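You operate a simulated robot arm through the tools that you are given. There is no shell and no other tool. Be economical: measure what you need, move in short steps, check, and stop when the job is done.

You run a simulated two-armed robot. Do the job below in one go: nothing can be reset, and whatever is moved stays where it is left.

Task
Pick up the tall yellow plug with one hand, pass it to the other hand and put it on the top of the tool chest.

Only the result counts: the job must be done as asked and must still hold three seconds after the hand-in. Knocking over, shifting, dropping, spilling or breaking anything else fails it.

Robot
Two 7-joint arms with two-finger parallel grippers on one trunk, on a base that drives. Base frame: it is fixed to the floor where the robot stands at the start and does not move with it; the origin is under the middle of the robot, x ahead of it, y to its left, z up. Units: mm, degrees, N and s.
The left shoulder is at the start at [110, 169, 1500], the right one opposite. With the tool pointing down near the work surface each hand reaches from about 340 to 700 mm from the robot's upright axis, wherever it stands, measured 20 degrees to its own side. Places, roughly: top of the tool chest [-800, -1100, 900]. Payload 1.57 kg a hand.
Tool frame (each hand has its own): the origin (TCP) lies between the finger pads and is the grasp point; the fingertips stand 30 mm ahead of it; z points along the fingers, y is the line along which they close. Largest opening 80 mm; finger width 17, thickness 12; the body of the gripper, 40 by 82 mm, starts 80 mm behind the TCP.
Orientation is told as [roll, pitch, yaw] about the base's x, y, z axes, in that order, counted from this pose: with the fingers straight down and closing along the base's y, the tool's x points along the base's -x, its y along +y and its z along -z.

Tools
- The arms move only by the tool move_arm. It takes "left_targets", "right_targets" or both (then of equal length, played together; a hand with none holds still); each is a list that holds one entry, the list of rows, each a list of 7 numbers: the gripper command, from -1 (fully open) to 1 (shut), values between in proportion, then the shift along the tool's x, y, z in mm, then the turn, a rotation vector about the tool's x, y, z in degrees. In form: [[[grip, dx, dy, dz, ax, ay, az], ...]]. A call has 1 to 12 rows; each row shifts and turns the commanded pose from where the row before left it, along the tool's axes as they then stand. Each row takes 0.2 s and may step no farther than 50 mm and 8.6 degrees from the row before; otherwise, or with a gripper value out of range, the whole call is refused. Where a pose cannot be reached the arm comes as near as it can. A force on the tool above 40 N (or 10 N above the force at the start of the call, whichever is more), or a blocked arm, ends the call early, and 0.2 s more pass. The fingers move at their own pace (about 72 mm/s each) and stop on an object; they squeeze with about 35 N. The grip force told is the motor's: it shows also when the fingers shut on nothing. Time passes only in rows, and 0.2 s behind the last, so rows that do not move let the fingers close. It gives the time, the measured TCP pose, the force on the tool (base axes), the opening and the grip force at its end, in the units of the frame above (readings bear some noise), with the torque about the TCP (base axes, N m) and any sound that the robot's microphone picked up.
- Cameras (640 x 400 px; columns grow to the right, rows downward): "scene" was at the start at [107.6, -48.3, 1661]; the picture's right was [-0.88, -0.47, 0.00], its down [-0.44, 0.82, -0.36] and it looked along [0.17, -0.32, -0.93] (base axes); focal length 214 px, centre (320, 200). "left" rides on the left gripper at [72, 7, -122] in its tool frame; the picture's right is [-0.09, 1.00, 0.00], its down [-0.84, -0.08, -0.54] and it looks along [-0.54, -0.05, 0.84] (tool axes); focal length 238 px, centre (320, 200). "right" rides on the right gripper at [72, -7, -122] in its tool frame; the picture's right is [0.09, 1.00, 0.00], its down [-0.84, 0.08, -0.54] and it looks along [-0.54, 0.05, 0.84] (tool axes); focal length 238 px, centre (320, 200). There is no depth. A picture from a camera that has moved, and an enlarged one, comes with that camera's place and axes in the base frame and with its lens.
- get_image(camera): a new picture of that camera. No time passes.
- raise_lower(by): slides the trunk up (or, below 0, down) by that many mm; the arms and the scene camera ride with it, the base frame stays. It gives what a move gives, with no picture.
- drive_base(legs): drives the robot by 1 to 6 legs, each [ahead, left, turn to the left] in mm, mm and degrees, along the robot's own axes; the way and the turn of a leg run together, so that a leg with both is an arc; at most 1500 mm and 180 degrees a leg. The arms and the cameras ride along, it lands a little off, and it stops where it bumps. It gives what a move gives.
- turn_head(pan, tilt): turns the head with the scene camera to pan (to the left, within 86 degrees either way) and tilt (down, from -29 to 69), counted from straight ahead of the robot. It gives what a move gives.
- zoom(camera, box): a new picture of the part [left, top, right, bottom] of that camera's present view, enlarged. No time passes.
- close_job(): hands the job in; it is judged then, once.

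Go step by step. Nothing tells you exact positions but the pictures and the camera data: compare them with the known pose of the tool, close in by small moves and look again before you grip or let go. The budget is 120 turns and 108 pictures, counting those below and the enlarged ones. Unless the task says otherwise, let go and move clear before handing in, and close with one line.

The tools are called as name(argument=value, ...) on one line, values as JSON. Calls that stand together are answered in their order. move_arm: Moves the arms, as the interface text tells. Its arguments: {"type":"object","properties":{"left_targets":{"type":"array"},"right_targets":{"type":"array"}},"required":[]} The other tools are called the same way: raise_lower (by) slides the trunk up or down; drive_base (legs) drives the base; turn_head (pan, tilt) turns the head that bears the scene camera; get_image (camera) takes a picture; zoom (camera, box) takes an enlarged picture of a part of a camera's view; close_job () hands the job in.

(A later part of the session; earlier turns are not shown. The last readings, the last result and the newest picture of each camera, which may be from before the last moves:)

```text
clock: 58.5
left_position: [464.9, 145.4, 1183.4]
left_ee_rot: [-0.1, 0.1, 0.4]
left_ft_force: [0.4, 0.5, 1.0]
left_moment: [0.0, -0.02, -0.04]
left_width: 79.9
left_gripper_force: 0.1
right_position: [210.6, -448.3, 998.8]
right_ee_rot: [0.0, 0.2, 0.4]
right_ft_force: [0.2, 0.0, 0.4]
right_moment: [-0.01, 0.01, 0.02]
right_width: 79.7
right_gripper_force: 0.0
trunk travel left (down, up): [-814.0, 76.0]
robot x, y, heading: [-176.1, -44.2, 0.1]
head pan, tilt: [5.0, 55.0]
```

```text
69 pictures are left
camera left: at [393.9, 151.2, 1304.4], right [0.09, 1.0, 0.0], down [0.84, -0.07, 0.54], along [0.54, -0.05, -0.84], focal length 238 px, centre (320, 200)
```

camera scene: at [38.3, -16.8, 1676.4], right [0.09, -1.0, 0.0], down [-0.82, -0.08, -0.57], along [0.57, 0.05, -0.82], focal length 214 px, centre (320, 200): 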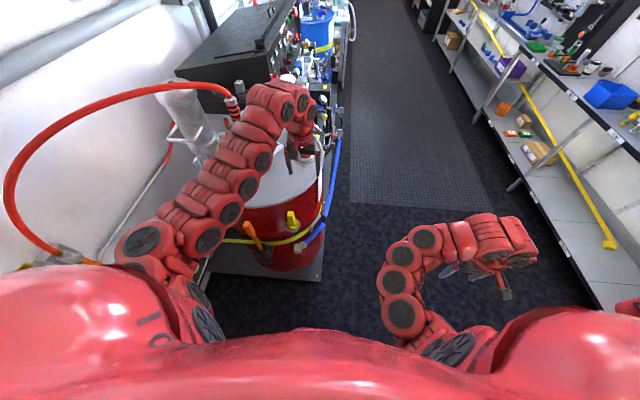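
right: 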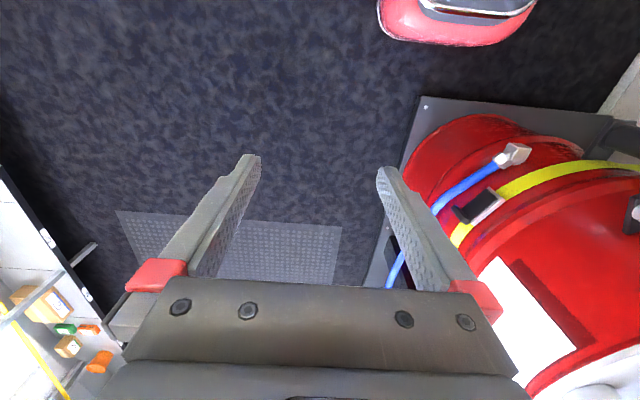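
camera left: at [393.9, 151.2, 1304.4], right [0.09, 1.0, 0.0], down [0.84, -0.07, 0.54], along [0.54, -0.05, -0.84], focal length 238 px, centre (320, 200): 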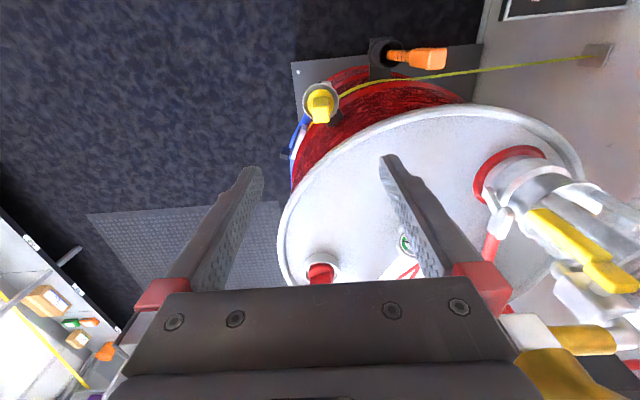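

raise_lower(by=-160)

move_arm(left_targets=[[[-1, -16, -3, 0, 0, 0, 0], [-1, 0, 0, 0, 0, 0, 0]]])

get_image(camera="left")

get_image(camera="scene")

```text
clock: 60.4
left_position: [462.3, 143.9, 1024.1]
left_ee_rot: [0.0, 0.1, 0.5]
left_ft_force: [0.6, -0.3, -0.2]
left_moment: [0.04, 0.02, 0.0]
left_width: 80.1
left_gripper_force: 0.1
right_position: [206.5, -449.2, 840.8]
right_ee_rot: [0.0, 0.0, 0.4]
right_ft_force: [0.7, -0.4, -0.7]
right_moment: [-0.04, 0.01, 0.05]
right_width: 79.7
right_gripper_force: 0.0
trunk travel left (down, up): [-654.0, 236.0]
robot x, y, heading: [-171.0, -41.2, 0.3]
head pan, tilt: [5.0, 55.0]
```

```text
clock: 61.0
left_position: [478.7, 141.2, 1024.2]
left_ee_rot: [0.0, -0.1, 0.5]
left_ft_force: [-0.1, 0.5, 0.0]
left_moment: [-0.01, -0.01, 0.01]
left_width: 80.0
left_gripper_force: 0.0
right_position: [207.0, -448.7, 840.4]
right_ee_rot: [-0.1, 0.0, 0.5]
right_ft_force: [-0.2, -0.2, -1.1]
right_moment: [-0.01, -0.02, -0.01]
right_width: 79.6
right_gripper_force: 0.1
trunk travel left (down, up): [-654.0, 236.0]
robot x, y, heading: [-174.1, -44.6, 0.2]
head pan, tilt: [5.0, 55.0]
```

```text
68 pictures are left
camera left: at [407.4, 148.0, 1145.9], right [0.09, 1.0, 0.0], down [0.84, -0.07, 0.54], along [0.54, -0.05, -0.84], focal length 238 px, centre (320, 200)
```

left: 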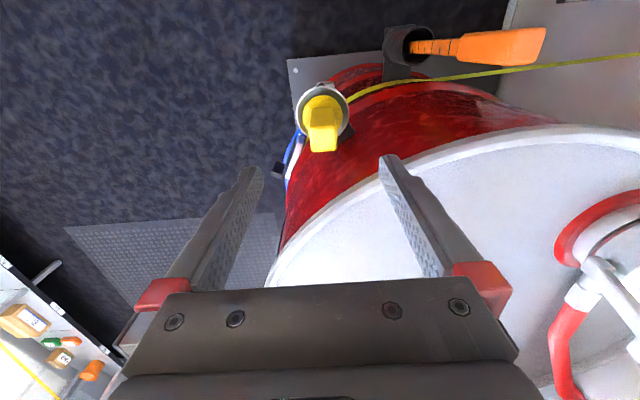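

```text
67 pictures are left
camera scene: at [-21.7, -34.2, 1516.6], right [0.09, -1.0, 0.0], down [-0.82, -0.08, -0.57], along [0.57, 0.05, -0.82], focal length 214 px, centre (320, 200)
```

scene: 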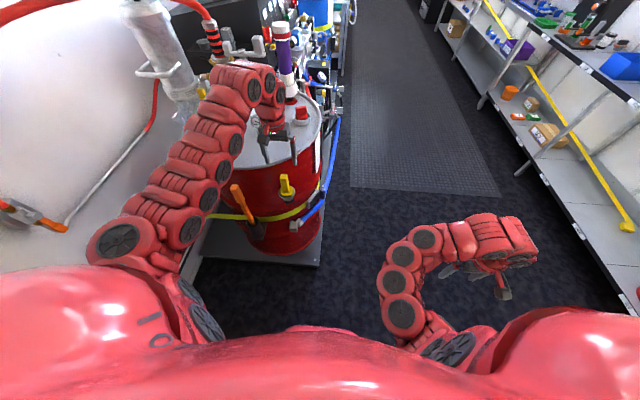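

zoom(camera="scene", box=[220, 110, 340, 240])

zoom(camera="left", box=[260, 60, 400, 180])

```text
3.08 times, centred on (280, 175) of scene
camera zoom: at [-21.7, -34.2, 1516.6], right [0.09, -1.0, 0.0], down [-0.82, -0.08, -0.57], along [0.57, 0.05, -0.82], focal length 660 px, centre (443, 277)
```

zoom: 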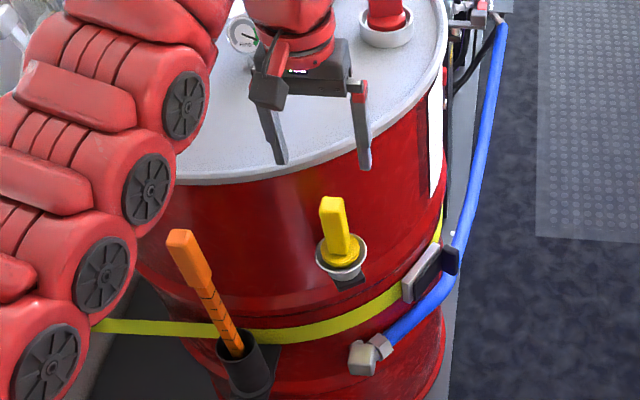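

```text
3.33 times, centred on (330, 120) of left
camera zoom: at [407.4, 148.0, 1145.9], right [0.09, 1.0, 0.0], down [0.84, -0.07, 0.54], along [0.54, -0.05, -0.84], focal length 794 px, centre (287, 467)
```

zoom: 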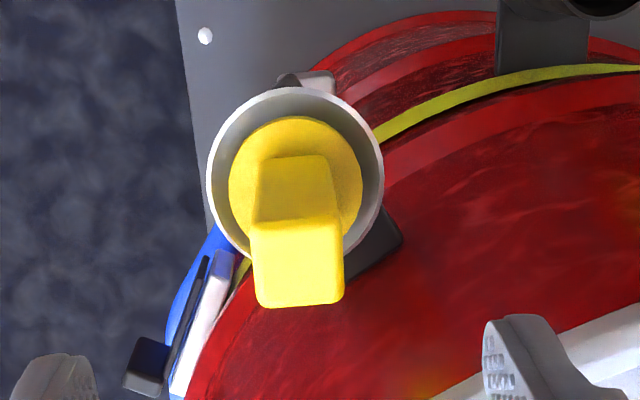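

Triangulated: handle is a ~25 mm square post at (480, 143), from z≈846 to 929, aligned with the gripper. I'll go down with the trunk so the left fingers hold the upper half.

move_arm(left_targets=[[[-1, -1.5, 2, 0, 0, 0, 0], [-1, 0, 0, 0, 0, 0, 0]]])

raise_lower(by=-70)

get_image(camera="left")

get_image(camera="scene")

```text
clock: 61.6
left_position: [481.5, 143.3, 1023.0]
left_ee_rot: [0.0, 0.1, 0.4]
left_ft_force: [0.2, -0.1, -0.9]
left_moment: [-0.01, -0.01, 0.03]
left_width: 80.1
left_gripper_force: 0.0
right_position: [206.8, -447.9, 839.5]
right_ee_rot: [0.0, 0.0, 0.4]
right_ft_force: [0.2, -0.5, 0.0]
right_moment: [0.0, 0.01, -0.04]
right_width: 79.8
right_gripper_force: 0.0
trunk travel left (down, up): [-654.0, 236.0]
robot x, y, heading: [-172.1, -45.5, -0.1]
head pan, tilt: [5.0, 55.0]
```

```text
clock: 62.7
left_position: [480.9, 143.4, 954.8]
left_ee_rot: [0.1, 0.0, 0.4]
left_ft_force: [0.8, -0.8, 0.2]
left_moment: [-0.03, 0.03, 0.02]
left_width: 80.0
left_gripper_force: 0.0
right_position: [207.3, -448.3, 769.8]
right_ee_rot: [0.0, -0.1, 0.4]
right_ft_force: [-0.4, -0.5, -0.5]
right_moment: [0.0, 0.0, 0.01]
right_width: 80.0
right_gripper_force: 0.2
trunk travel left (down, up): [-584.0, 306.0]
robot x, y, heading: [-174.1, -44.6, 0.1]
head pan, tilt: [5.0, 55.0]
```

```text
64 pictures are left
camera left: at [409.3, 149.6, 1076.1], right [0.09, 1.0, 0.0], down [0.84, -0.07, 0.54], along [0.54, -0.05, -0.84], focal length 238 px, centre (320, 200)
```

left: 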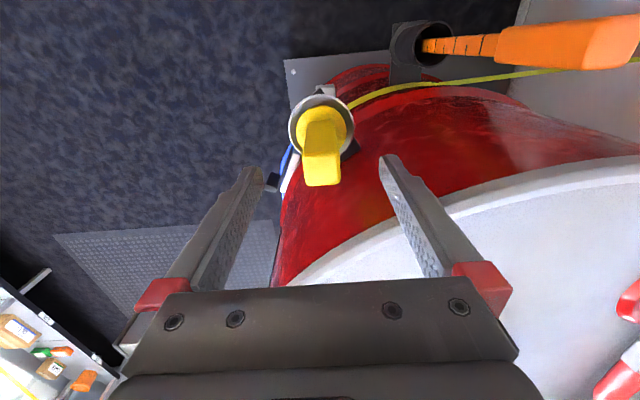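

```text
63 pictures are left
camera scene: at [-21.2, -34.7, 1446.5], right [0.09, -1.0, 0.0], down [-0.82, -0.08, -0.57], along [0.57, 0.05, -0.82], focal length 214 px, centre (320, 200)
```

scene: 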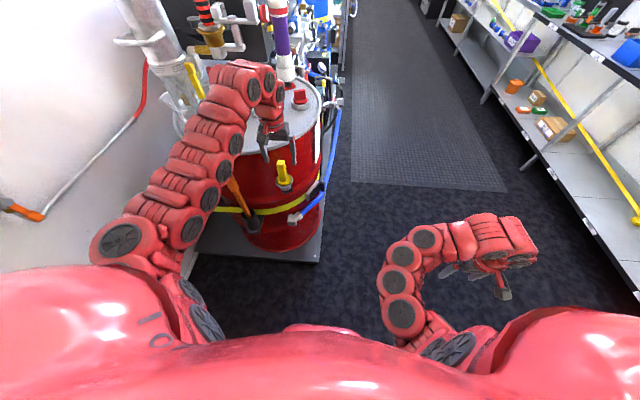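

Alignment is right. Before the last 35 mm I'll check forearm clearance to the orange tool.

zoom(camera="scene", box=[190, 90, 330, 250])

get_image(camera="right")

```text
2.50 times, centred on (260, 170) of scene
camera zoom: at [-21.2, -34.7, 1446.5], right [0.09, -1.0, 0.0], down [-0.82, -0.08, -0.57], along [0.57, 0.05, -0.82], focal length 536 px, centre (470, 275)
```

zoom: 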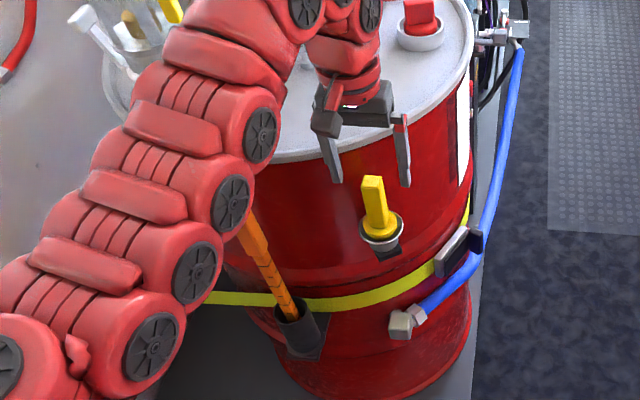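

```text
61 pictures are left
camera right: at [135.1, -455.4, 892.4], right [-0.1, 0.99, 0.0], down [0.84, 0.08, 0.54], along [0.54, 0.05, -0.84], focal length 238 px, centre (320, 200)
```

right: 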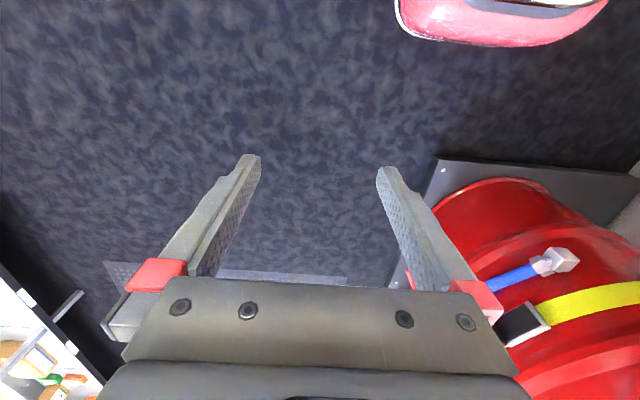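

The forearm is well above the orange tool (top z≈917). Lowering the last 35 mm and gripping.

raise_lower(by=-35)

move_arm(left_targets=[[[0.2, 0, 0, 0, 0, 0, 0], [0.4, 0, 0, 0, 0, 0, 0], [1, 0, 0, 0, 0, 0, 0], [1, 0, 0, 0, 0, 0, 0], [1, 0, 0, 0, 0, 0, 0]]])

get_image(camera="left")

```text
clock: 63.5
left_position: [479.9, 142.7, 920.2]
left_ee_rot: [0.0, 0.0, 0.5]
left_ft_force: [0.7, 0.6, -0.2]
left_moment: [0.0, 0.03, 0.02]
left_width: 80.2
left_gripper_force: 0.0
right_position: [207.5, -449.2, 734.1]
right_ee_rot: [0.0, 0.0, 0.5]
right_ft_force: [0.7, 0.5, 0.4]
right_moment: [0.02, -0.03, 0.01]
right_width: 80.0
right_gripper_force: 0.1
trunk travel left (down, up): [-549.0, 341.0]
robot x, y, heading: [-173.7, -43.6, 0.1]
head pan, tilt: [5.0, 55.0]
```

```text
clock: 64.7
left_position: [480.5, 142.8, 919.1]
left_ee_rot: [0.0, 0.1, 0.4]
left_ft_force: [-0.1, 1.4, -0.3]
left_moment: [0.12, 0.04, 0.02]
left_width: 25.4
left_gripper_force: 35.1
right_position: [206.8, -446.4, 735.3]
right_ee_rot: [0.1, 0.0, 0.4]
right_ft_force: [1.0, -1.0, 0.8]
right_moment: [0.03, 0.0, -0.01]
right_width: 79.9
right_gripper_force: 0.0
trunk travel left (down, up): [-549.0, 341.0]
robot x, y, heading: [-170.7, -42.3, 0.4]
head pan, tilt: [5.0, 55.0]
```

```text
60 pictures are left
camera left: at [409.5, 149.9, 1040.8], right [0.09, 1.0, 0.0], down [0.84, -0.07, 0.54], along [0.54, -0.05, -0.84], focal length 238 px, centre (320, 200)
```

left: 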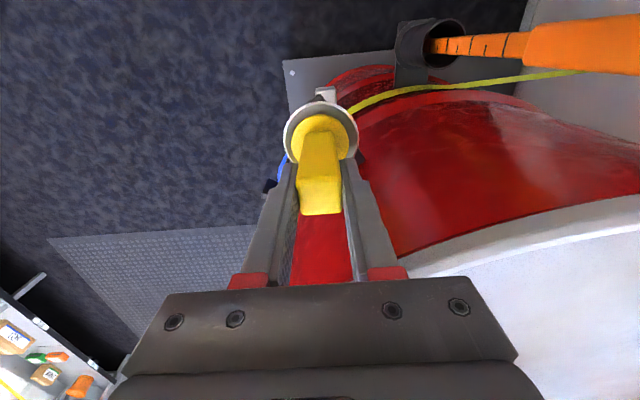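

Gripped at 25 mm. Lifting gently with the trunk.

raise_lower(by=30)

get_image(camera="left")

```text
clock: 65.4
left_position: [480.6, 143.1, 948.5]
left_ee_rot: [0.1, 0.0, 0.4]
left_ft_force: [0.6, -1.0, -0.8]
left_moment: [0.0, 0.02, 0.01]
left_width: 25.3
left_gripper_force: 35.2
right_position: [208.0, -449.8, 765.8]
right_ee_rot: [0.0, 0.0, 0.4]
right_ft_force: [0.7, 0.9, 0.3]
right_moment: [-0.02, 0.01, 0.0]
right_width: 80.0
right_gripper_force: 0.0
trunk travel left (down, up): [-579.0, 311.0]
robot x, y, heading: [-171.7, -42.7, 0.6]
head pan, tilt: [5.0, 55.0]
```

```text
59 pictures are left
camera left: at [409.9, 149.6, 1070.6], right [0.09, 1.0, 0.0], down [0.84, -0.07, 0.54], along [0.54, -0.05, -0.84], focal length 238 px, centre (320, 200)
```

left: 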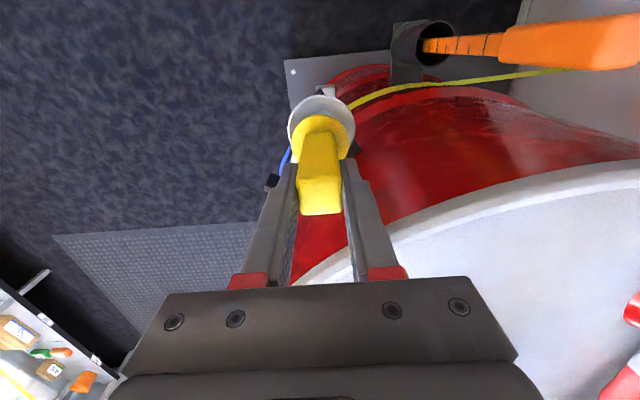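

It slides out freely. Raise further to clear.

raise_lower(by=200)

get_image(camera="left")

get_image(camera="scene")

```text
clock: 67.6
left_position: [480.1, 143.2, 1149.6]
left_ee_rot: [0.1, 0.2, 0.5]
left_ft_force: [-0.5, -0.5, 0.1]
left_moment: [-0.01, 0.01, 0.01]
left_width: 25.0
left_gripper_force: 34.6
right_position: [206.7, -448.2, 963.5]
right_ee_rot: [0.1, -0.1, 0.4]
right_ft_force: [0.4, 0.7, 0.1]
right_moment: [0.01, 0.03, -0.02]
right_width: 79.9
right_gripper_force: 0.1
trunk travel left (down, up): [-779.0, 111.0]
robot x, y, heading: [-171.5, -40.9, 0.4]
head pan, tilt: [5.0, 55.0]
```

```text
58 pictures are left
camera left: at [409.7, 149.7, 1270.7], right [0.09, 1.0, 0.0], down [0.84, -0.07, 0.54], along [0.54, -0.05, -0.84], focal length 238 px, centre (320, 200)
```

left: 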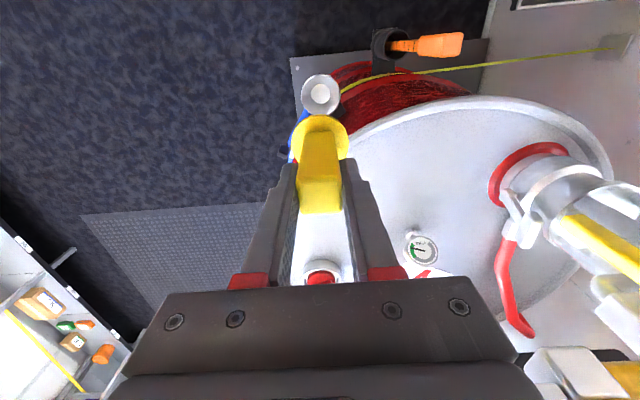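

```text
57 pictures are left
camera scene: at [-20.6, -34.7, 1641.4], right [0.09, -1.0, 0.0], down [-0.82, -0.08, -0.57], along [0.57, 0.05, -0.82], focal length 214 px, centre (320, 200)
```

scene: 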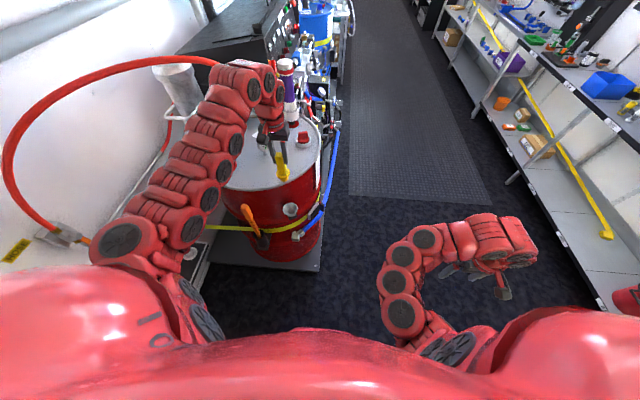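

The plug is clear. I'll turn right 45° into the open area for the handover.

drive_base(legs=[[0, 0, -45]])

turn_head(pan=0, tilt=50)

get_image(camera="scene")

```text
clock: 70.0
left_position: [421.0, -372.8, 1149.6]
left_ee_rot: [0.0, 0.0, -44.6]
left_ft_force: [1.3, 1.1, -0.4]
left_moment: [-0.01, 0.0, 0.0]
left_width: 25.1
left_gripper_force: 34.9
right_position: [-190.6, -599.3, 964.7]
right_ee_rot: [0.0, 0.1, -44.6]
right_ft_force: [0.5, 0.6, 0.5]
right_moment: [-0.02, 0.0, 0.01]
right_width: 79.9
right_gripper_force: 0.1
trunk travel left (down, up): [-779.0, 111.0]
robot x, y, heading: [-176.4, -44.9, -44.6]
head pan, tilt: [5.0, 55.0]
```

```text
clock: 70.7
left_position: [419.5, -373.7, 1148.7]
left_ee_rot: [0.0, 0.1, -44.6]
left_ft_force: [0.1, 0.0, -1.1]
left_moment: [0.02, 0.02, 0.0]
left_width: 25.3
left_gripper_force: 35.1
right_position: [-190.7, -599.2, 965.0]
right_ee_rot: [0.0, 0.0, -44.6]
right_ft_force: [-0.2, 0.3, 0.3]
right_moment: [-0.01, 0.02, 0.0]
right_width: 80.0
right_gripper_force: 0.0
trunk travel left (down, up): [-779.0, 111.0]
robot x, y, heading: [-170.9, -44.3, -44.7]
head pan, tilt: [0.0, 50.0]
```

```text
56 pictures are left
camera scene: at [-61.2, -152.6, 1647.9], right [-0.7, -0.71, 0.0], down [-0.54, 0.54, -0.64], along [0.46, -0.45, -0.77], focal length 214 px, centre (320, 200)
```

scene: 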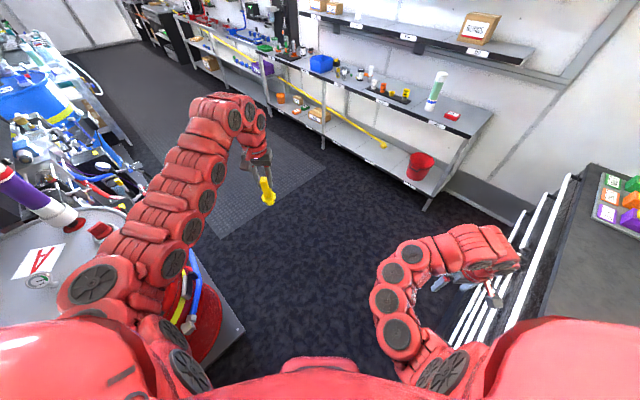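

Now I'll bring the left hand (with plug) more toward the centre and higher, and swing the right hand to point sideways (+left, camera up) in free space.

move_arm(left_targets=[[[1, 0, 0, -20, 0, 0, 0], [1, 0, 0, -20, 0, 0, 0], [1, 0, 0, -20, 0, 0, 0], [1, 0, -20, -10, 0, 0, 0], [1, 0, -20, 0, 0, 0, 0], [1, 0, -20, 0, 0, 0, 0], [1, 0, -20, 0, 0, 0, 0], [1, 10, -20, 0, 0, 0, 0], [1, 10, 0, 0, 0, 0, 0], [1, 10, 0, 0, 0, 0, 0], [1, 0, 0, 0, 0, 0, 0]]], right_targets=[[[-1, -10, 10, -20, 0, 0, 0], [-1, -10, 10, -20, 0, 0, 0], [-1, -10, 10, -20, 0, 0, 0], [-1, -10, 10, -20, 0, 0, 0], [-1, -10, 10, -20, 0, 0, 0], [-1, -10, 10, -20, 0, 0, 0], [-1, -10, 10, -20, 0, 0, 0], [-1, -10, 10, -10, 0, 0, 0], [-1, 0, 0, 0, 0, 0, 0], [-1, 0, 0, 0, 0, 0, 0], [-1, 0, 0, 0, 0, 0, 0]]])

```text
clock: 73.1
left_position: [332.1, -429.3, 1207.3]
left_ee_rot: [0.0, 0.0, -44.5]
left_ft_force: [0.2, 0.3, -0.6]
left_moment: [0.0, -0.04, 0.03]
left_width: 25.5
left_gripper_force: 35.1
left hand out of reach, approached as far as the arm can: row 4, 9, 10
right_position: [-185.8, -598.4, 970.2]
right_ee_rot: [-0.4, 0.0, -44.6]
right_ft_force: [-0.4, -0.2, -0.5]
right_moment: [0.0, 0.01, -0.03]
right_width: 80.0
right_gripper_force: 0.1
right hand out of reach, approached as far as the arm can: row 1, 2, 3, 4, 5, 6, 7, 8
trunk travel left (down, up): [-779.0, 111.0]
robot x, y, heading: [-175.7, -39.7, -44.8]
head pan, tilt: [0.0, 50.0]
```

move_arm(right_targets=[[[-1, -30, 0, 0, 0, 0, 0], [-1, -30, 0, 0, 0, 0, 0], [-1, -30, 0, -10, 0, 0, 0], [-1, -10, 0, -10, -4.6, 4.6, 4.6], [-1, 0, 0, 0, -4.6, 4.6, 4.6], [-1, 0, 0, 0, -4.6, 4.6, 4.6], [-1, 0, 0, 0, -4.6, 4.6, 4.6], [-1, 0, 0, 0, -4.6, 4.6, 4.6], [-1, 0, 0, 0, 0, 0, 0]]])

get_image(camera="scene")

```text
clock: 75.1
left_position: [331.7, -429.4, 1207.0]
left_ee_rot: [0.0, -0.1, -44.7]
left_ft_force: [-1.1, 0.0, 0.2]
left_moment: [0.02, 0.01, 0.01]
left_width: 25.1
left_gripper_force: 35.1
right_position: [-172.3, -652.1, 893.9]
right_ee_rot: [19.0, 26.6, -63.8]
right_ft_force: [0.0, 0.2, -0.4]
right_moment: [-0.03, 0.01, -0.01]
right_width: 79.9
right_gripper_force: 0.0
right hand out of reach, approached as far as the arm can: row 1, 3, 4, 5, 6
trunk travel left (down, up): [-779.0, 111.0]
robot x, y, heading: [-171.9, -43.0, -44.7]
head pan, tilt: [0.0, 50.0]
```

```text
55 pictures are left
camera scene: at [-62.1, -151.9, 1648.1], right [-0.7, -0.71, 0.0], down [-0.54, 0.54, -0.64], along [0.46, -0.45, -0.77], focal length 214 px, centre (320, 200)
```

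scene: 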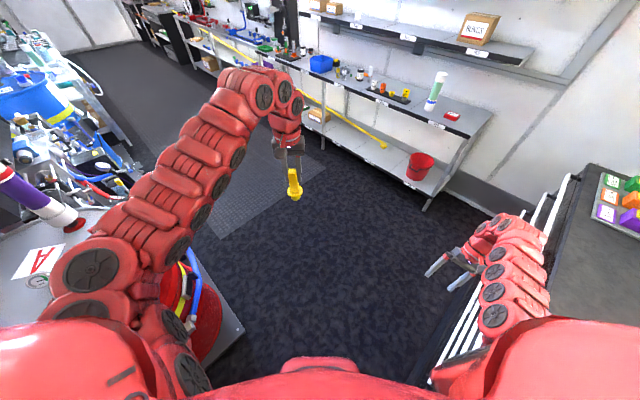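

The right arm can start rotating, but it's close to the chest. I'll drive away from it into open floor first.

drive_base(legs=[[350, 0, 0], [0, 0, 20]])

move_arm(right_targets=[[[-1, 0, 0, 0, -4.6, 4.6, 4.6], [-1, 0, 0, 0, -4.6, 4.6, 4.6], [-1, 0, 0, 0, -4.6, 4.6, 4.6], [-1, 0, 0, 0, -4.6, 4.6, 4.6], [-1, 0, 0, 0, -4.6, 4.6, 4.6], [-1, 0, 0, 0, 0, 0, 0]]])

get_image(camera="scene")

```text
clock: 78.5
left_position: [682.4, -481.2, 1206.7]
left_ee_rot: [-0.1, 0.0, -24.9]
left_ft_force: [0.3, -0.5, -0.5]
left_moment: [0.02, -0.03, -0.02]
left_width: 25.4
left_gripper_force: 34.7
right_position: [285.8, -863.0, 894.4]
right_ee_rot: [19.1, 26.7, -43.8]
right_ft_force: [-0.6, 0.0, 0.1]
right_moment: [0.02, 0.0, 0.02]
right_width: 80.3
right_gripper_force: 0.1
trunk travel left (down, up): [-779.0, 111.0]
robot x, y, heading: [80.5, -290.2, -24.9]
head pan, tilt: [0.0, 50.0]
```

```text
clock: 79.8
left_position: [680.4, -483.8, 1207.8]
left_ee_rot: [-0.1, -0.1, -24.8]
left_ft_force: [0.2, 0.4, 0.4]
left_moment: [0.0, -0.05, 0.01]
left_width: 25.1
left_gripper_force: 35.4
right_position: [295.7, -833.4, 928.4]
right_ee_rot: [26.5, 41.3, -50.9]
right_ft_force: [-0.7, 0.1, -0.6]
right_moment: [-0.03, -0.01, -0.02]
right_width: 80.2
right_gripper_force: 0.1
right hand out of reach, approached as far as the arm can: row 2, 3, 4, 5
trunk travel left (down, up): [-779.0, 111.0]
robot x, y, heading: [78.4, -289.5, -25.1]
head pan, tilt: [0.0, 50.0]
```

```text
54 pictures are left
camera scene: at [217.9, -356.3, 1648.1], right [-0.42, -0.91, 0.0], down [-0.69, 0.32, -0.64], along [0.58, -0.27, -0.77], focal length 214 px, centre (320, 200)
```

scene: 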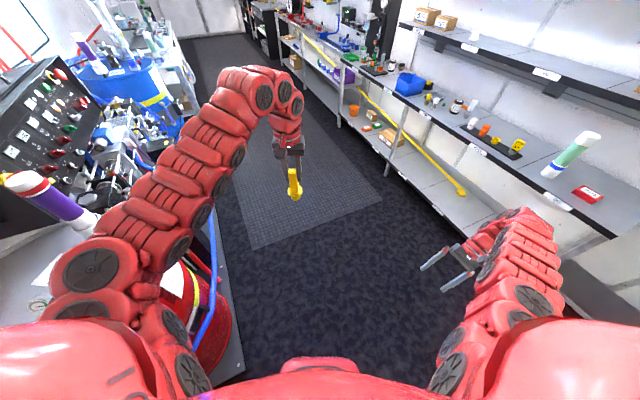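

move_arm(right_targets=[[[-1, 9.6, 40, 0, 0, 0, 0], [-1, 9.6, 40, 0, 0, 0, 0], [-1, 9.6, 40, 0, 0, 0, 0], [-1, 9.6, 40, 0, 0, 0, 0], [-1, 9.6, 40, 0, 0, 0, 0], [-1, 0, 0, 0, -4.6, 4.6, 4.6], [-1, 0, 0, 0, -4.6, 4.6, 4.6], [-1, 0, 0, 0, -4.6, 4.6, 4.6], [-1, 0, 0, 0, -4.6, 4.6, 4.6], [-1, 0, 0, 0, -4.6, 4.6, 4.6], [-1, 0, 0, 0, 0, 0, 0]]])

get_image(camera="scene")

```text
clock: 82.2
left_position: [683.8, -481.0, 1204.8]
left_ee_rot: [-0.2, 0.1, -24.8]
left_ft_force: [-0.1, 0.3, 0.2]
left_moment: [-0.01, -0.01, 0.0]
left_width: 25.1
left_gripper_force: 35.0
right_position: [460.8, -713.4, 1052.5]
right_ee_rot: [38.7, 73.0, -63.8]
right_ft_force: [0.7, -0.9, 0.3]
right_moment: [0.0, 0.01, 0.02]
right_width: 80.0
right_gripper_force: 0.0
right hand out of reach, approached as far as the arm can: row 8, 9, 10
trunk travel left (down, up): [-779.0, 111.0]
robot x, y, heading: [71.2, -292.1, -24.7]
head pan, tilt: [0.0, 50.0]
```

```text
53 pictures are left
camera scene: at [221.3, -354.5, 1647.9], right [-0.42, -0.91, 0.0], down [-0.7, 0.32, -0.64], along [0.58, -0.27, -0.77], focal length 214 px, centre (320, 200)
```

scene: 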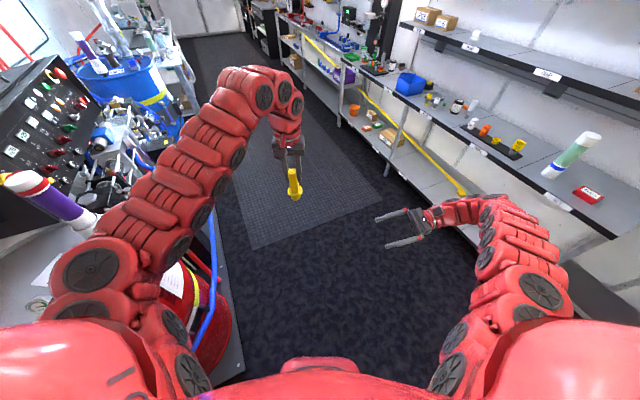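

move_arm(right_targets=[[[-1, 18.2, 27, 23.6, 0, 0, 0], [-1, 18.2, 27, 23.6, 0, 0, 0], [-1, 18.2, 27, 23.6, 0, 0, 0], [-1, 18.2, 27, 23.6, 0, 0, 0], [-1, 18.2, 27, 23.6, 0, 0, 0], [-1, 18.2, 27, 23.6, 0, 0, 0], [-1, 0, 0, 0, -4, 4, 4], [-1, 0, 0, 0, -4, 4, 4], [-1, 0, 0, 0, -4, 4, 4], [-1, 0, 0, 0, 0, 0, 0]]])

get_image(camera="scene")

get_image(camera="right")

```text
clock: 84.5
left_position: [683.9, -483.2, 1205.6]
left_ee_rot: [-0.1, 0.1, -24.8]
left_ft_force: [0.3, -0.6, 0.2]
left_moment: [0.02, -0.01, 0.03]
left_width: 25.5
left_gripper_force: 34.7
right_position: [634.5, -583.5, 1154.1]
right_ee_rot: [137.5, 89.9, 22.8]
right_ft_force: [0.1, -0.4, -1.1]
right_moment: [0.02, -0.02, 0.02]
right_width: 80.1
right_gripper_force: 0.0
trunk travel left (down, up): [-779.0, 111.0]
robot x, y, heading: [74.8, -293.9, -25.0]
head pan, tilt: [0.0, 50.0]
```

```text
52 pictures are left
camera scene: at [219.7, -356.3, 1648.0], right [-0.42, -0.91, 0.0], down [-0.7, 0.32, -0.64], along [0.58, -0.27, -0.77], focal length 214 px, centre (320, 200)
```

scene: 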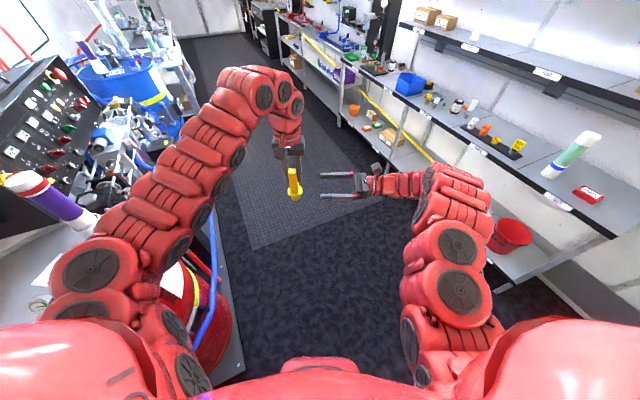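

```text
51 pictures are left
camera right: at [577.5, -690.6, 1226.0], right [0.91, -0.41, 0.09], down [-0.16, -0.52, -0.84], along [0.4, 0.74, -0.54], focal length 238 px, centre (320, 200)
```

right: 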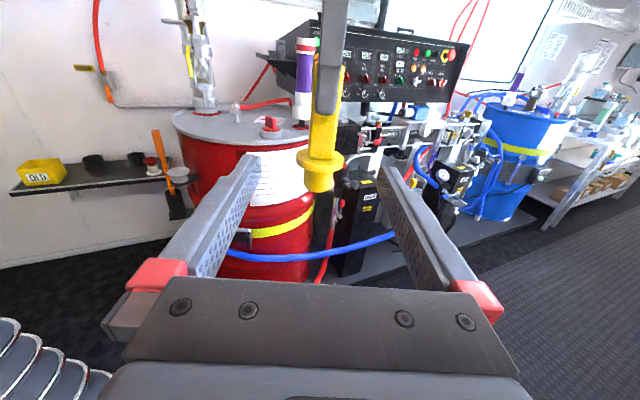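

The right hand is level with the free handle section between the left fingers and the flange, well aligned. Advance 111 mm and close.

move_arm(right_targets=[[[-1, 0, 2.5, 20, 0, 0, 0], [-1, 0, 0, 25, 0, 0, 0], [-1, 0, 0, 25, 0, 0, 0], [-1, 0, 0, 25, 0, 0, 0], [-1, 0, 0, 16, 0, 0, 0], [-1, 0, 0, 0, 0, 0, 0]]])

get_image(camera="right")

get_image(camera="left")

```text
clock: 85.8
left_position: [682.4, -482.4, 1205.3]
left_ee_rot: [-0.1, 0.0, -24.8]
left_ft_force: [-0.1, -1.0, -0.4]
left_moment: [-0.02, 0.01, 0.02]
left_width: 25.3
left_gripper_force: 35.2
right_position: [683.8, -482.1, 1152.9]
right_ee_rot: [55.9, 89.9, -58.7]
right_ft_force: [0.5, -0.2, 0.9]
right_moment: [-0.02, 0.01, 0.01]
right_width: 80.1
right_gripper_force: 0.1
trunk travel left (down, up): [-779.0, 111.0]
robot x, y, heading: [75.9, -293.1, -24.9]
head pan, tilt: [0.0, 50.0]
```

```text
50 pictures are left
camera right: at [625.9, -590.5, 1225.7], right [0.91, -0.41, 0.09], down [-0.15, -0.53, -0.84], along [0.4, 0.74, -0.54], focal length 238 px, centre (320, 200)
```

right: 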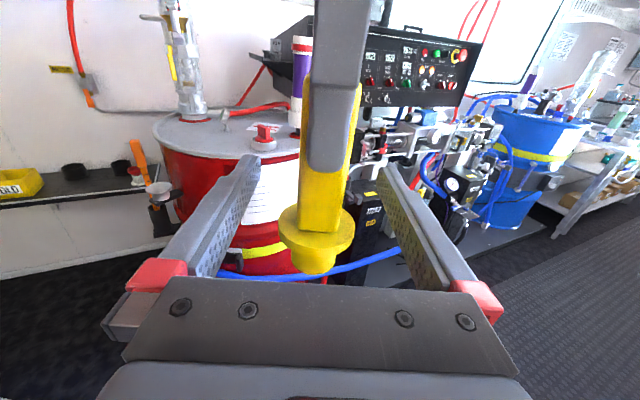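

```text
49 pictures are left
camera left: at [621.9, -445.5, 1327.6], right [0.5, 0.87, 0.0], down [0.73, -0.42, 0.54], along [0.47, -0.27, -0.84], focal length 238 px, centre (320, 200)
```

left: 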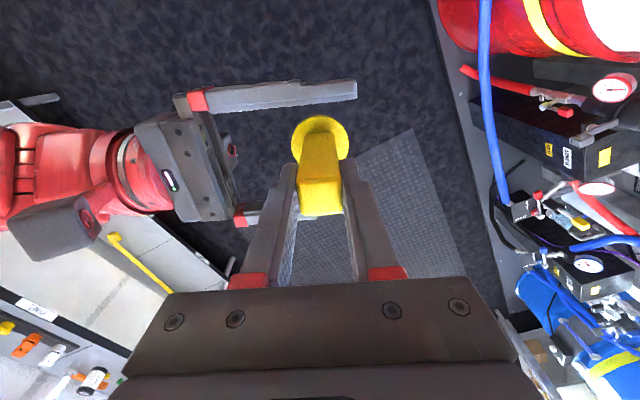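

Positioned between left fingers and flange. Closing the right hand.

move_arm(right_targets=[[[0, 0, 0, 0, 0, 0, 0], [0.4, 0, 0, 0, 0, 0, 0], [1, 0, 0, 0, 0, 0, 0], [1, 0, 0, 0, 0, 0, 0], [1, 0, 0, 0, 0, 0, 0]]])

get_image(camera="right")

```text
clock: 87.0
left_position: [682.5, -482.2, 1206.9]
left_ee_rot: [0.0, 0.0, -24.8]
left_ft_force: [-3.0, 0.3, 0.9]
left_moment: [0.05, 0.14, 0.02]
left_width: 25.2
left_gripper_force: 34.5
right_position: [682.0, -483.5, 1153.2]
right_ee_rot: [41.4, 89.9, -73.1]
right_ft_force: [3.3, -1.3, -0.2]
right_moment: [0.01, 0.01, -0.02]
right_width: 25.2
right_gripper_force: 34.8
trunk travel left (down, up): [-779.0, 111.0]
robot x, y, heading: [75.6, -291.1, -25.0]
head pan, tilt: [0.0, 50.0]
```

```text
48 pictures are left
camera right: at [625.9, -590.5, 1225.7], right [0.91, -0.41, 0.09], down [-0.16, -0.53, -0.84], along [0.4, 0.74, -0.54], focal length 238 px, centre (320, 200)
```

right: 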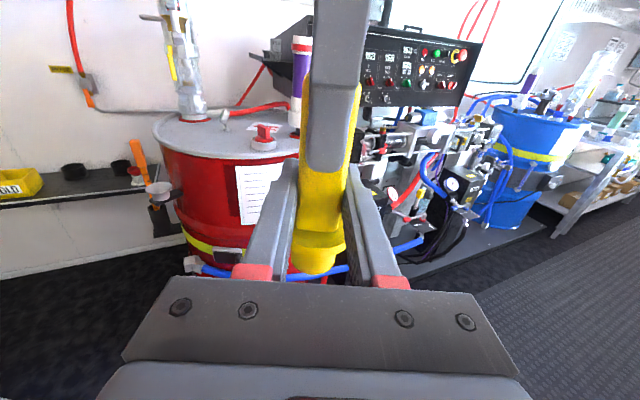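

Both hands hold it. Release the left and raise it straight up.

move_arm(left_targets=[[[0, 0, 0, 0, 0, 0, 0], [-1, 0, 0, 0, 0, 0, 0], [-1, 0, 0, 0, 0, 0, 0], [-1, 0, 0, -20, 0, 0, 0], [-1, 0, 0, -20, 0, 0, 0], [-1, 0, 0, -20, 0, 0, 0], [-1, 0, 0, 0, 0, 0, 0]]], right_targets=[[[1, 0, 0, 0, 0, 0, 0], [1, 0, 0, 0, 0, 0, 0], [1, 0, 0, 0, 0, 0, 0], [1, 0, 0, 0, 0, 0, 0], [1, 0, 0, 0, 0, 0, 0], [1, 0, 0, 0, 0, 0, 0], [1, 0, 0, 0, 0, 0, 0]]])

get_image(camera="right")

get_image(camera="left")

```text
clock: 88.7
left_position: [692.2, -488.6, 1211.1]
left_ee_rot: [-0.1, -0.1, -24.8]
left_ft_force: [0.4, -0.2, 0.2]
left_moment: [0.0, 0.01, -0.01]
left_width: 80.0
left_gripper_force: 0.0
left hand out of reach, approached as far as the arm can: row 4, 5, 6
right_position: [684.5, -483.0, 1152.4]
right_ee_rot: [37.7, 89.8, -76.9]
right_ft_force: [0.2, 0.8, 0.2]
right_moment: [-0.02, 0.02, -0.01]
right_width: 25.3
right_gripper_force: 35.2
trunk travel left (down, up): [-779.0, 111.0]
robot x, y, heading: [77.1, -289.7, -25.0]
head pan, tilt: [0.0, 50.0]
```

```text
47 pictures are left
camera right: at [625.9, -590.3, 1225.7], right [0.91, -0.41, 0.09], down [-0.15, -0.53, -0.84], along [0.4, 0.74, -0.54], focal length 238 px, centre (320, 200)
```

right: 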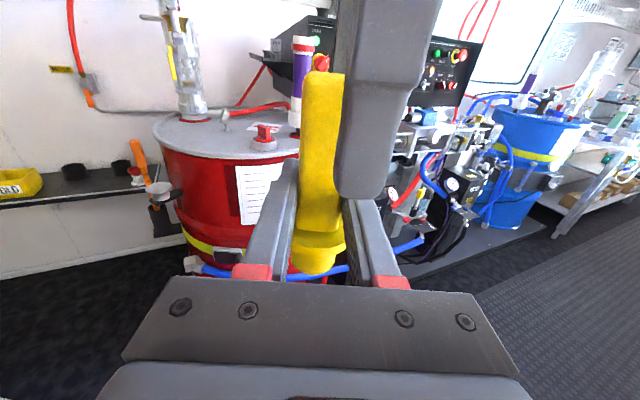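

```text
46 pictures are left
camera left: at [630.7, -451.2, 1332.5], right [0.5, 0.87, 0.0], down [0.73, -0.42, 0.54], along [0.47, -0.27, -0.84], focal length 238 px, centre (320, 200)
```

left: 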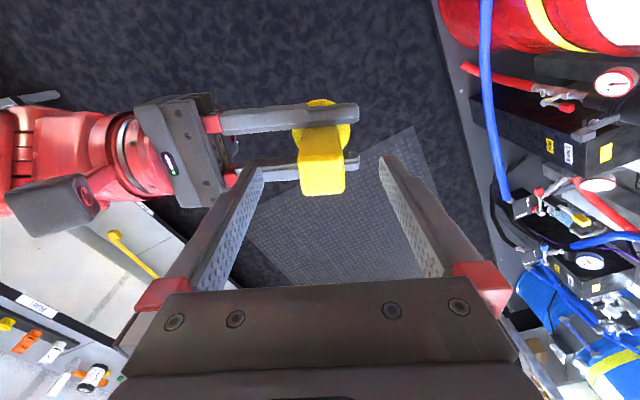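

Left released. I'll lower the right hand out from between the left fingers.

move_arm(right_targets=[[[1, -20, 0, 0, 0, 0, 0], [1, -20, 0, 0, 0, 0, 0], [1, -20, 0, 0, 0, 0, 0], [1, -20, 0, 0, 0, 0, 0], [1, -20, 0, 0, 0, 0, 0], [1, 0, 0, 0, 0, 0, 0]]])

get_image(camera="right")

get_image(camera="scene")

```text
clock: 90.0
left_position: [692.2, -488.5, 1211.0]
left_ee_rot: [-0.1, -0.2, -24.8]
left_ft_force: [0.6, -0.3, 1.2]
left_moment: [0.01, 0.0, -0.04]
left_width: 80.2
left_gripper_force: 0.1
right_position: [682.6, -483.5, 1052.7]
right_ee_rot: [65.5, 89.8, -49.0]
right_ft_force: [-0.7, 1.3, -0.6]
right_moment: [-0.03, 0.02, 0.01]
right_width: 25.4
right_gripper_force: 34.9
trunk travel left (down, up): [-779.0, 111.0]
robot x, y, heading: [77.2, -289.6, -25.1]
head pan, tilt: [0.0, 50.0]
```

```text
45 pictures are left
camera right: at [625.7, -590.3, 1125.6], right [0.91, -0.41, 0.09], down [-0.15, -0.53, -0.84], along [0.4, 0.74, -0.54], focal length 238 px, centre (320, 200)
```

right: 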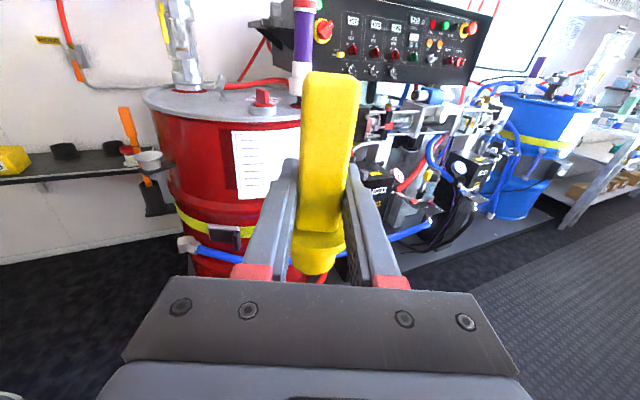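

```text
44 pictures are left
camera scene: at [219.8, -355.6, 1648.0], right [-0.42, -0.91, 0.0], down [-0.7, 0.32, -0.64], along [0.58, -0.27, -0.77], focal length 214 px, centre (320, 200)
```

scene: 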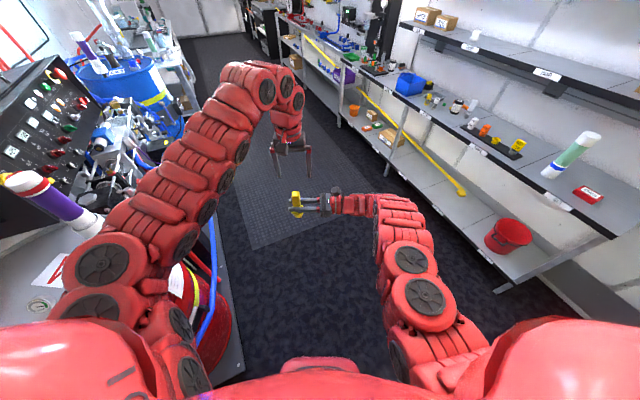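

The right hand alone holds the plug upright. I'll bring it toward its own side and swing the tool to point forward, so I can set the plug down just inside the chest's front edge.

move_arm(right_targets=[[[1, 0, 0, -30, 0, 0, 0], [1, 0, 0, -30, 0, 0, 0], [1, 0, 0, -30, 0, 0, 0], [1, 0, 0, -30, 0, 0, 0], [1, 0, 0, -30, 0, 0, 0], [1, 0, 0, 0, -8, 0, 0], [1, 0, 0, 0, -8, 0, 0], [1, 0, 0, 0, -8, 0, 0], [1, 0, 0, 0, -8, 0, 0], [1, 0, 0, 0, -8, 0, 0], [1, 0, 0, 0, 0, 0, 0]]])

get_image(camera="scene")

```text
clock: 92.5
left_position: [691.3, -488.2, 1211.2]
left_ee_rot: [-0.2, 0.1, -24.7]
left_ft_force: [-0.1, 0.6, 0.6]
left_moment: [-0.02, -0.01, -0.01]
left_width: 79.7
left_gripper_force: 0.0
right_position: [647.7, -643.7, 1026.4]
right_ee_rot: [134.1, 89.8, -20.5]
right_ft_force: [-1.2, 0.9, -0.2]
right_moment: [-0.02, -0.02, 0.03]
right_width: 25.4
right_gripper_force: 34.8
right hand out of reach, approached as far as the arm can: row 9, 10
trunk travel left (down, up): [-779.0, 111.0]
robot x, y, heading: [72.8, -291.4, -24.8]
head pan, tilt: [0.0, 50.0]
```

```text
43 pictures are left
camera scene: at [219.6, -355.2, 1648.0], right [-0.42, -0.91, 0.0], down [-0.7, 0.32, -0.64], along [0.58, -0.27, -0.77], focal length 214 px, centre (320, 200)
```

scene: 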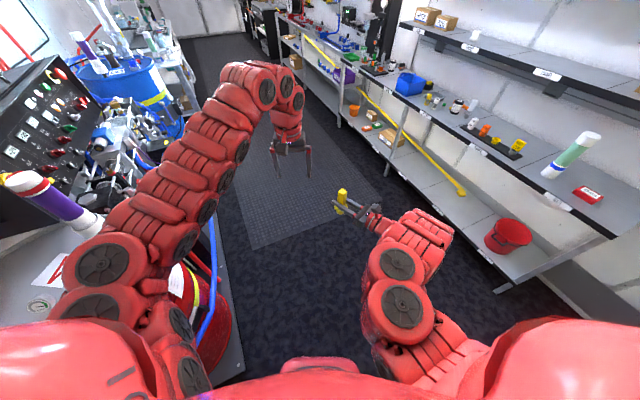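

Tool now points 50° left of forward, plug still upright. I'll drive down the aisle and turn to face the chest, with the hands passing over free floor.

drive_base(legs=[[339, -383, 0], [0, 0, -100]])

turn_head(pan=-40, tilt=35)

get_image(camera="scene")

```text
clock: 99.6
left_position: [-75.3, -1355.0, 1210.7]
left_ee_rot: [-0.1, -0.1, -124.3]
left_ft_force: [0.5, -0.1, 0.3]
left_moment: [0.01, 0.01, 0.01]
left_width: 80.0
left_gripper_force: 0.0
right_position: [-220.5, -1285.5, 1026.3]
right_ee_rot: [148.8, 89.9, -104.9]
right_ft_force: [0.9, 1.1, 0.2]
right_moment: [0.02, 0.01, 0.01]
right_width: 25.2
right_gripper_force: 34.8
trunk travel left (down, up): [-779.0, 111.0]
robot x, y, heading: [219.9, -779.9, -124.3]
head pan, tilt: [0.0, 50.0]
```

```text
clock: 100.7
left_position: [-74.1, -1354.7, 1211.1]
left_ee_rot: [-0.1, -0.1, -124.2]
left_ft_force: [1.3, -0.3, 0.1]
left_moment: [0.01, -0.01, 0.0]
left_width: 79.8
left_gripper_force: 0.0
right_position: [-221.3, -1283.8, 1027.0]
right_ee_rot: [146.7, 89.9, -107.1]
right_ft_force: [0.3, 0.2, 0.1]
right_moment: [0.01, 0.02, -0.03]
right_width: 25.5
right_gripper_force: 34.4
trunk travel left (down, up): [-779.0, 111.0]
robot x, y, heading: [221.0, -781.0, -124.3]
head pan, tilt: [-40.0, 35.0]
```

```text
42 pictures are left
camera scene: at [91.7, -869.2, 1669.7], right [-0.27, 0.96, 0.0], down [0.55, 0.16, -0.82], along [-0.79, -0.22, -0.57], focal length 214 px, centre (320, 200)
```

scene: 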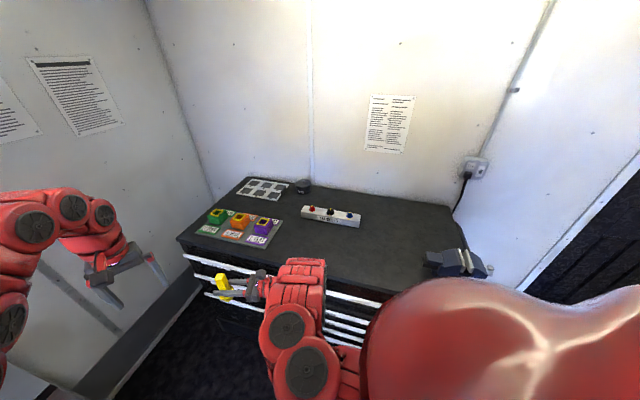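

The chest top is visible; its front edge is at x≈-390 and the area near (-470, -850) is empty. Turn to face the chest.

drive_base(legs=[[0, 0, -55.5]])

turn_head(pan=0, tilt=50)

get_image(camera="scene")

get_image(camera="left")

get_image(camera="right")

```text
clock: 103.6
left_position: [-421.0, -858.7, 1211.3]
left_ee_rot: [-0.1, -0.1, 179.9]
left_ft_force: [-0.9, -0.2, 1.1]
left_moment: [-0.01, 0.02, 0.05]
left_width: 79.8
left_gripper_force: 0.0
right_position: [-446.0, -699.0, 1026.7]
right_ee_rot: [146.6, 89.9, -162.9]
right_ft_force: [0.4, -0.8, -0.2]
right_moment: [0.03, -0.02, 0.03]
right_width: 25.2
right_gripper_force: 34.6
trunk travel left (down, up): [-779.0, 111.0]
robot x, y, heading: [221.4, -778.2, 179.9]
head pan, tilt: [-40.0, 35.0]
```

```text
clock: 104.7
left_position: [-421.0, -857.5, 1211.1]
left_ee_rot: [-0.2, 0.0, 180.0]
left_ft_force: [-0.1, -0.3, 0.3]
left_moment: [-0.01, 0.0, 0.05]
left_width: 79.8
left_gripper_force: 0.0
right_position: [-446.7, -697.5, 1027.0]
right_ee_rot: [146.0, 89.9, -163.6]
right_ft_force: [0.4, -0.5, 0.6]
right_moment: [0.01, 0.01, 0.0]
right_width: 25.0
right_gripper_force: 35.2
trunk travel left (down, up): [-779.0, 111.0]
robot x, y, heading: [223.0, -779.0, 180.0]
head pan, tilt: [0.0, 50.0]
```

```text
41 pictures are left
camera scene: at [64.3, -778.5, 1648.0], right [0.0, 1.0, 0.0], down [0.77, 0.0, -0.64], along [-0.64, 0.0, -0.77], focal length 214 px, centre (320, 200)
```

scene: 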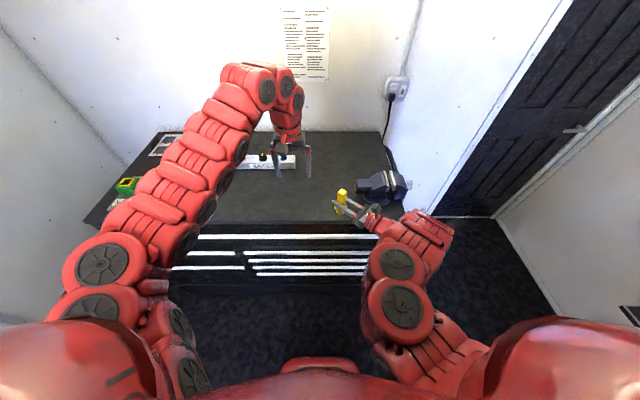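

```text
40 pictures are left
camera left: at [-348.3, -865.3, 1332.5], right [-0.09, -1.0, 0.0], down [-0.84, 0.08, 0.54], along [-0.54, 0.05, -0.84], focal length 238 px, centre (320, 200)
```

left: 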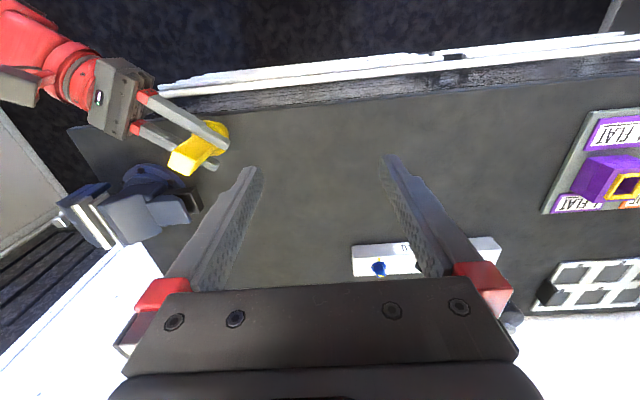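

```text
39 pictures are left
camera right: at [-362.6, -608.0, 1098.8], right [-0.77, 0.64, 0.09], down [0.28, 0.47, -0.84], along [-0.58, -0.62, -0.54], focal length 238 px, centre (320, 200)
```

right: 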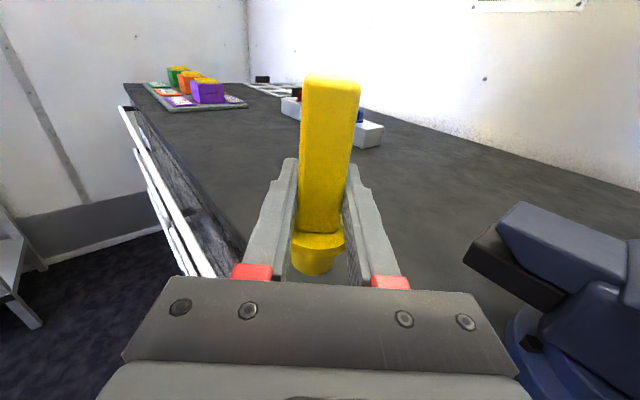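

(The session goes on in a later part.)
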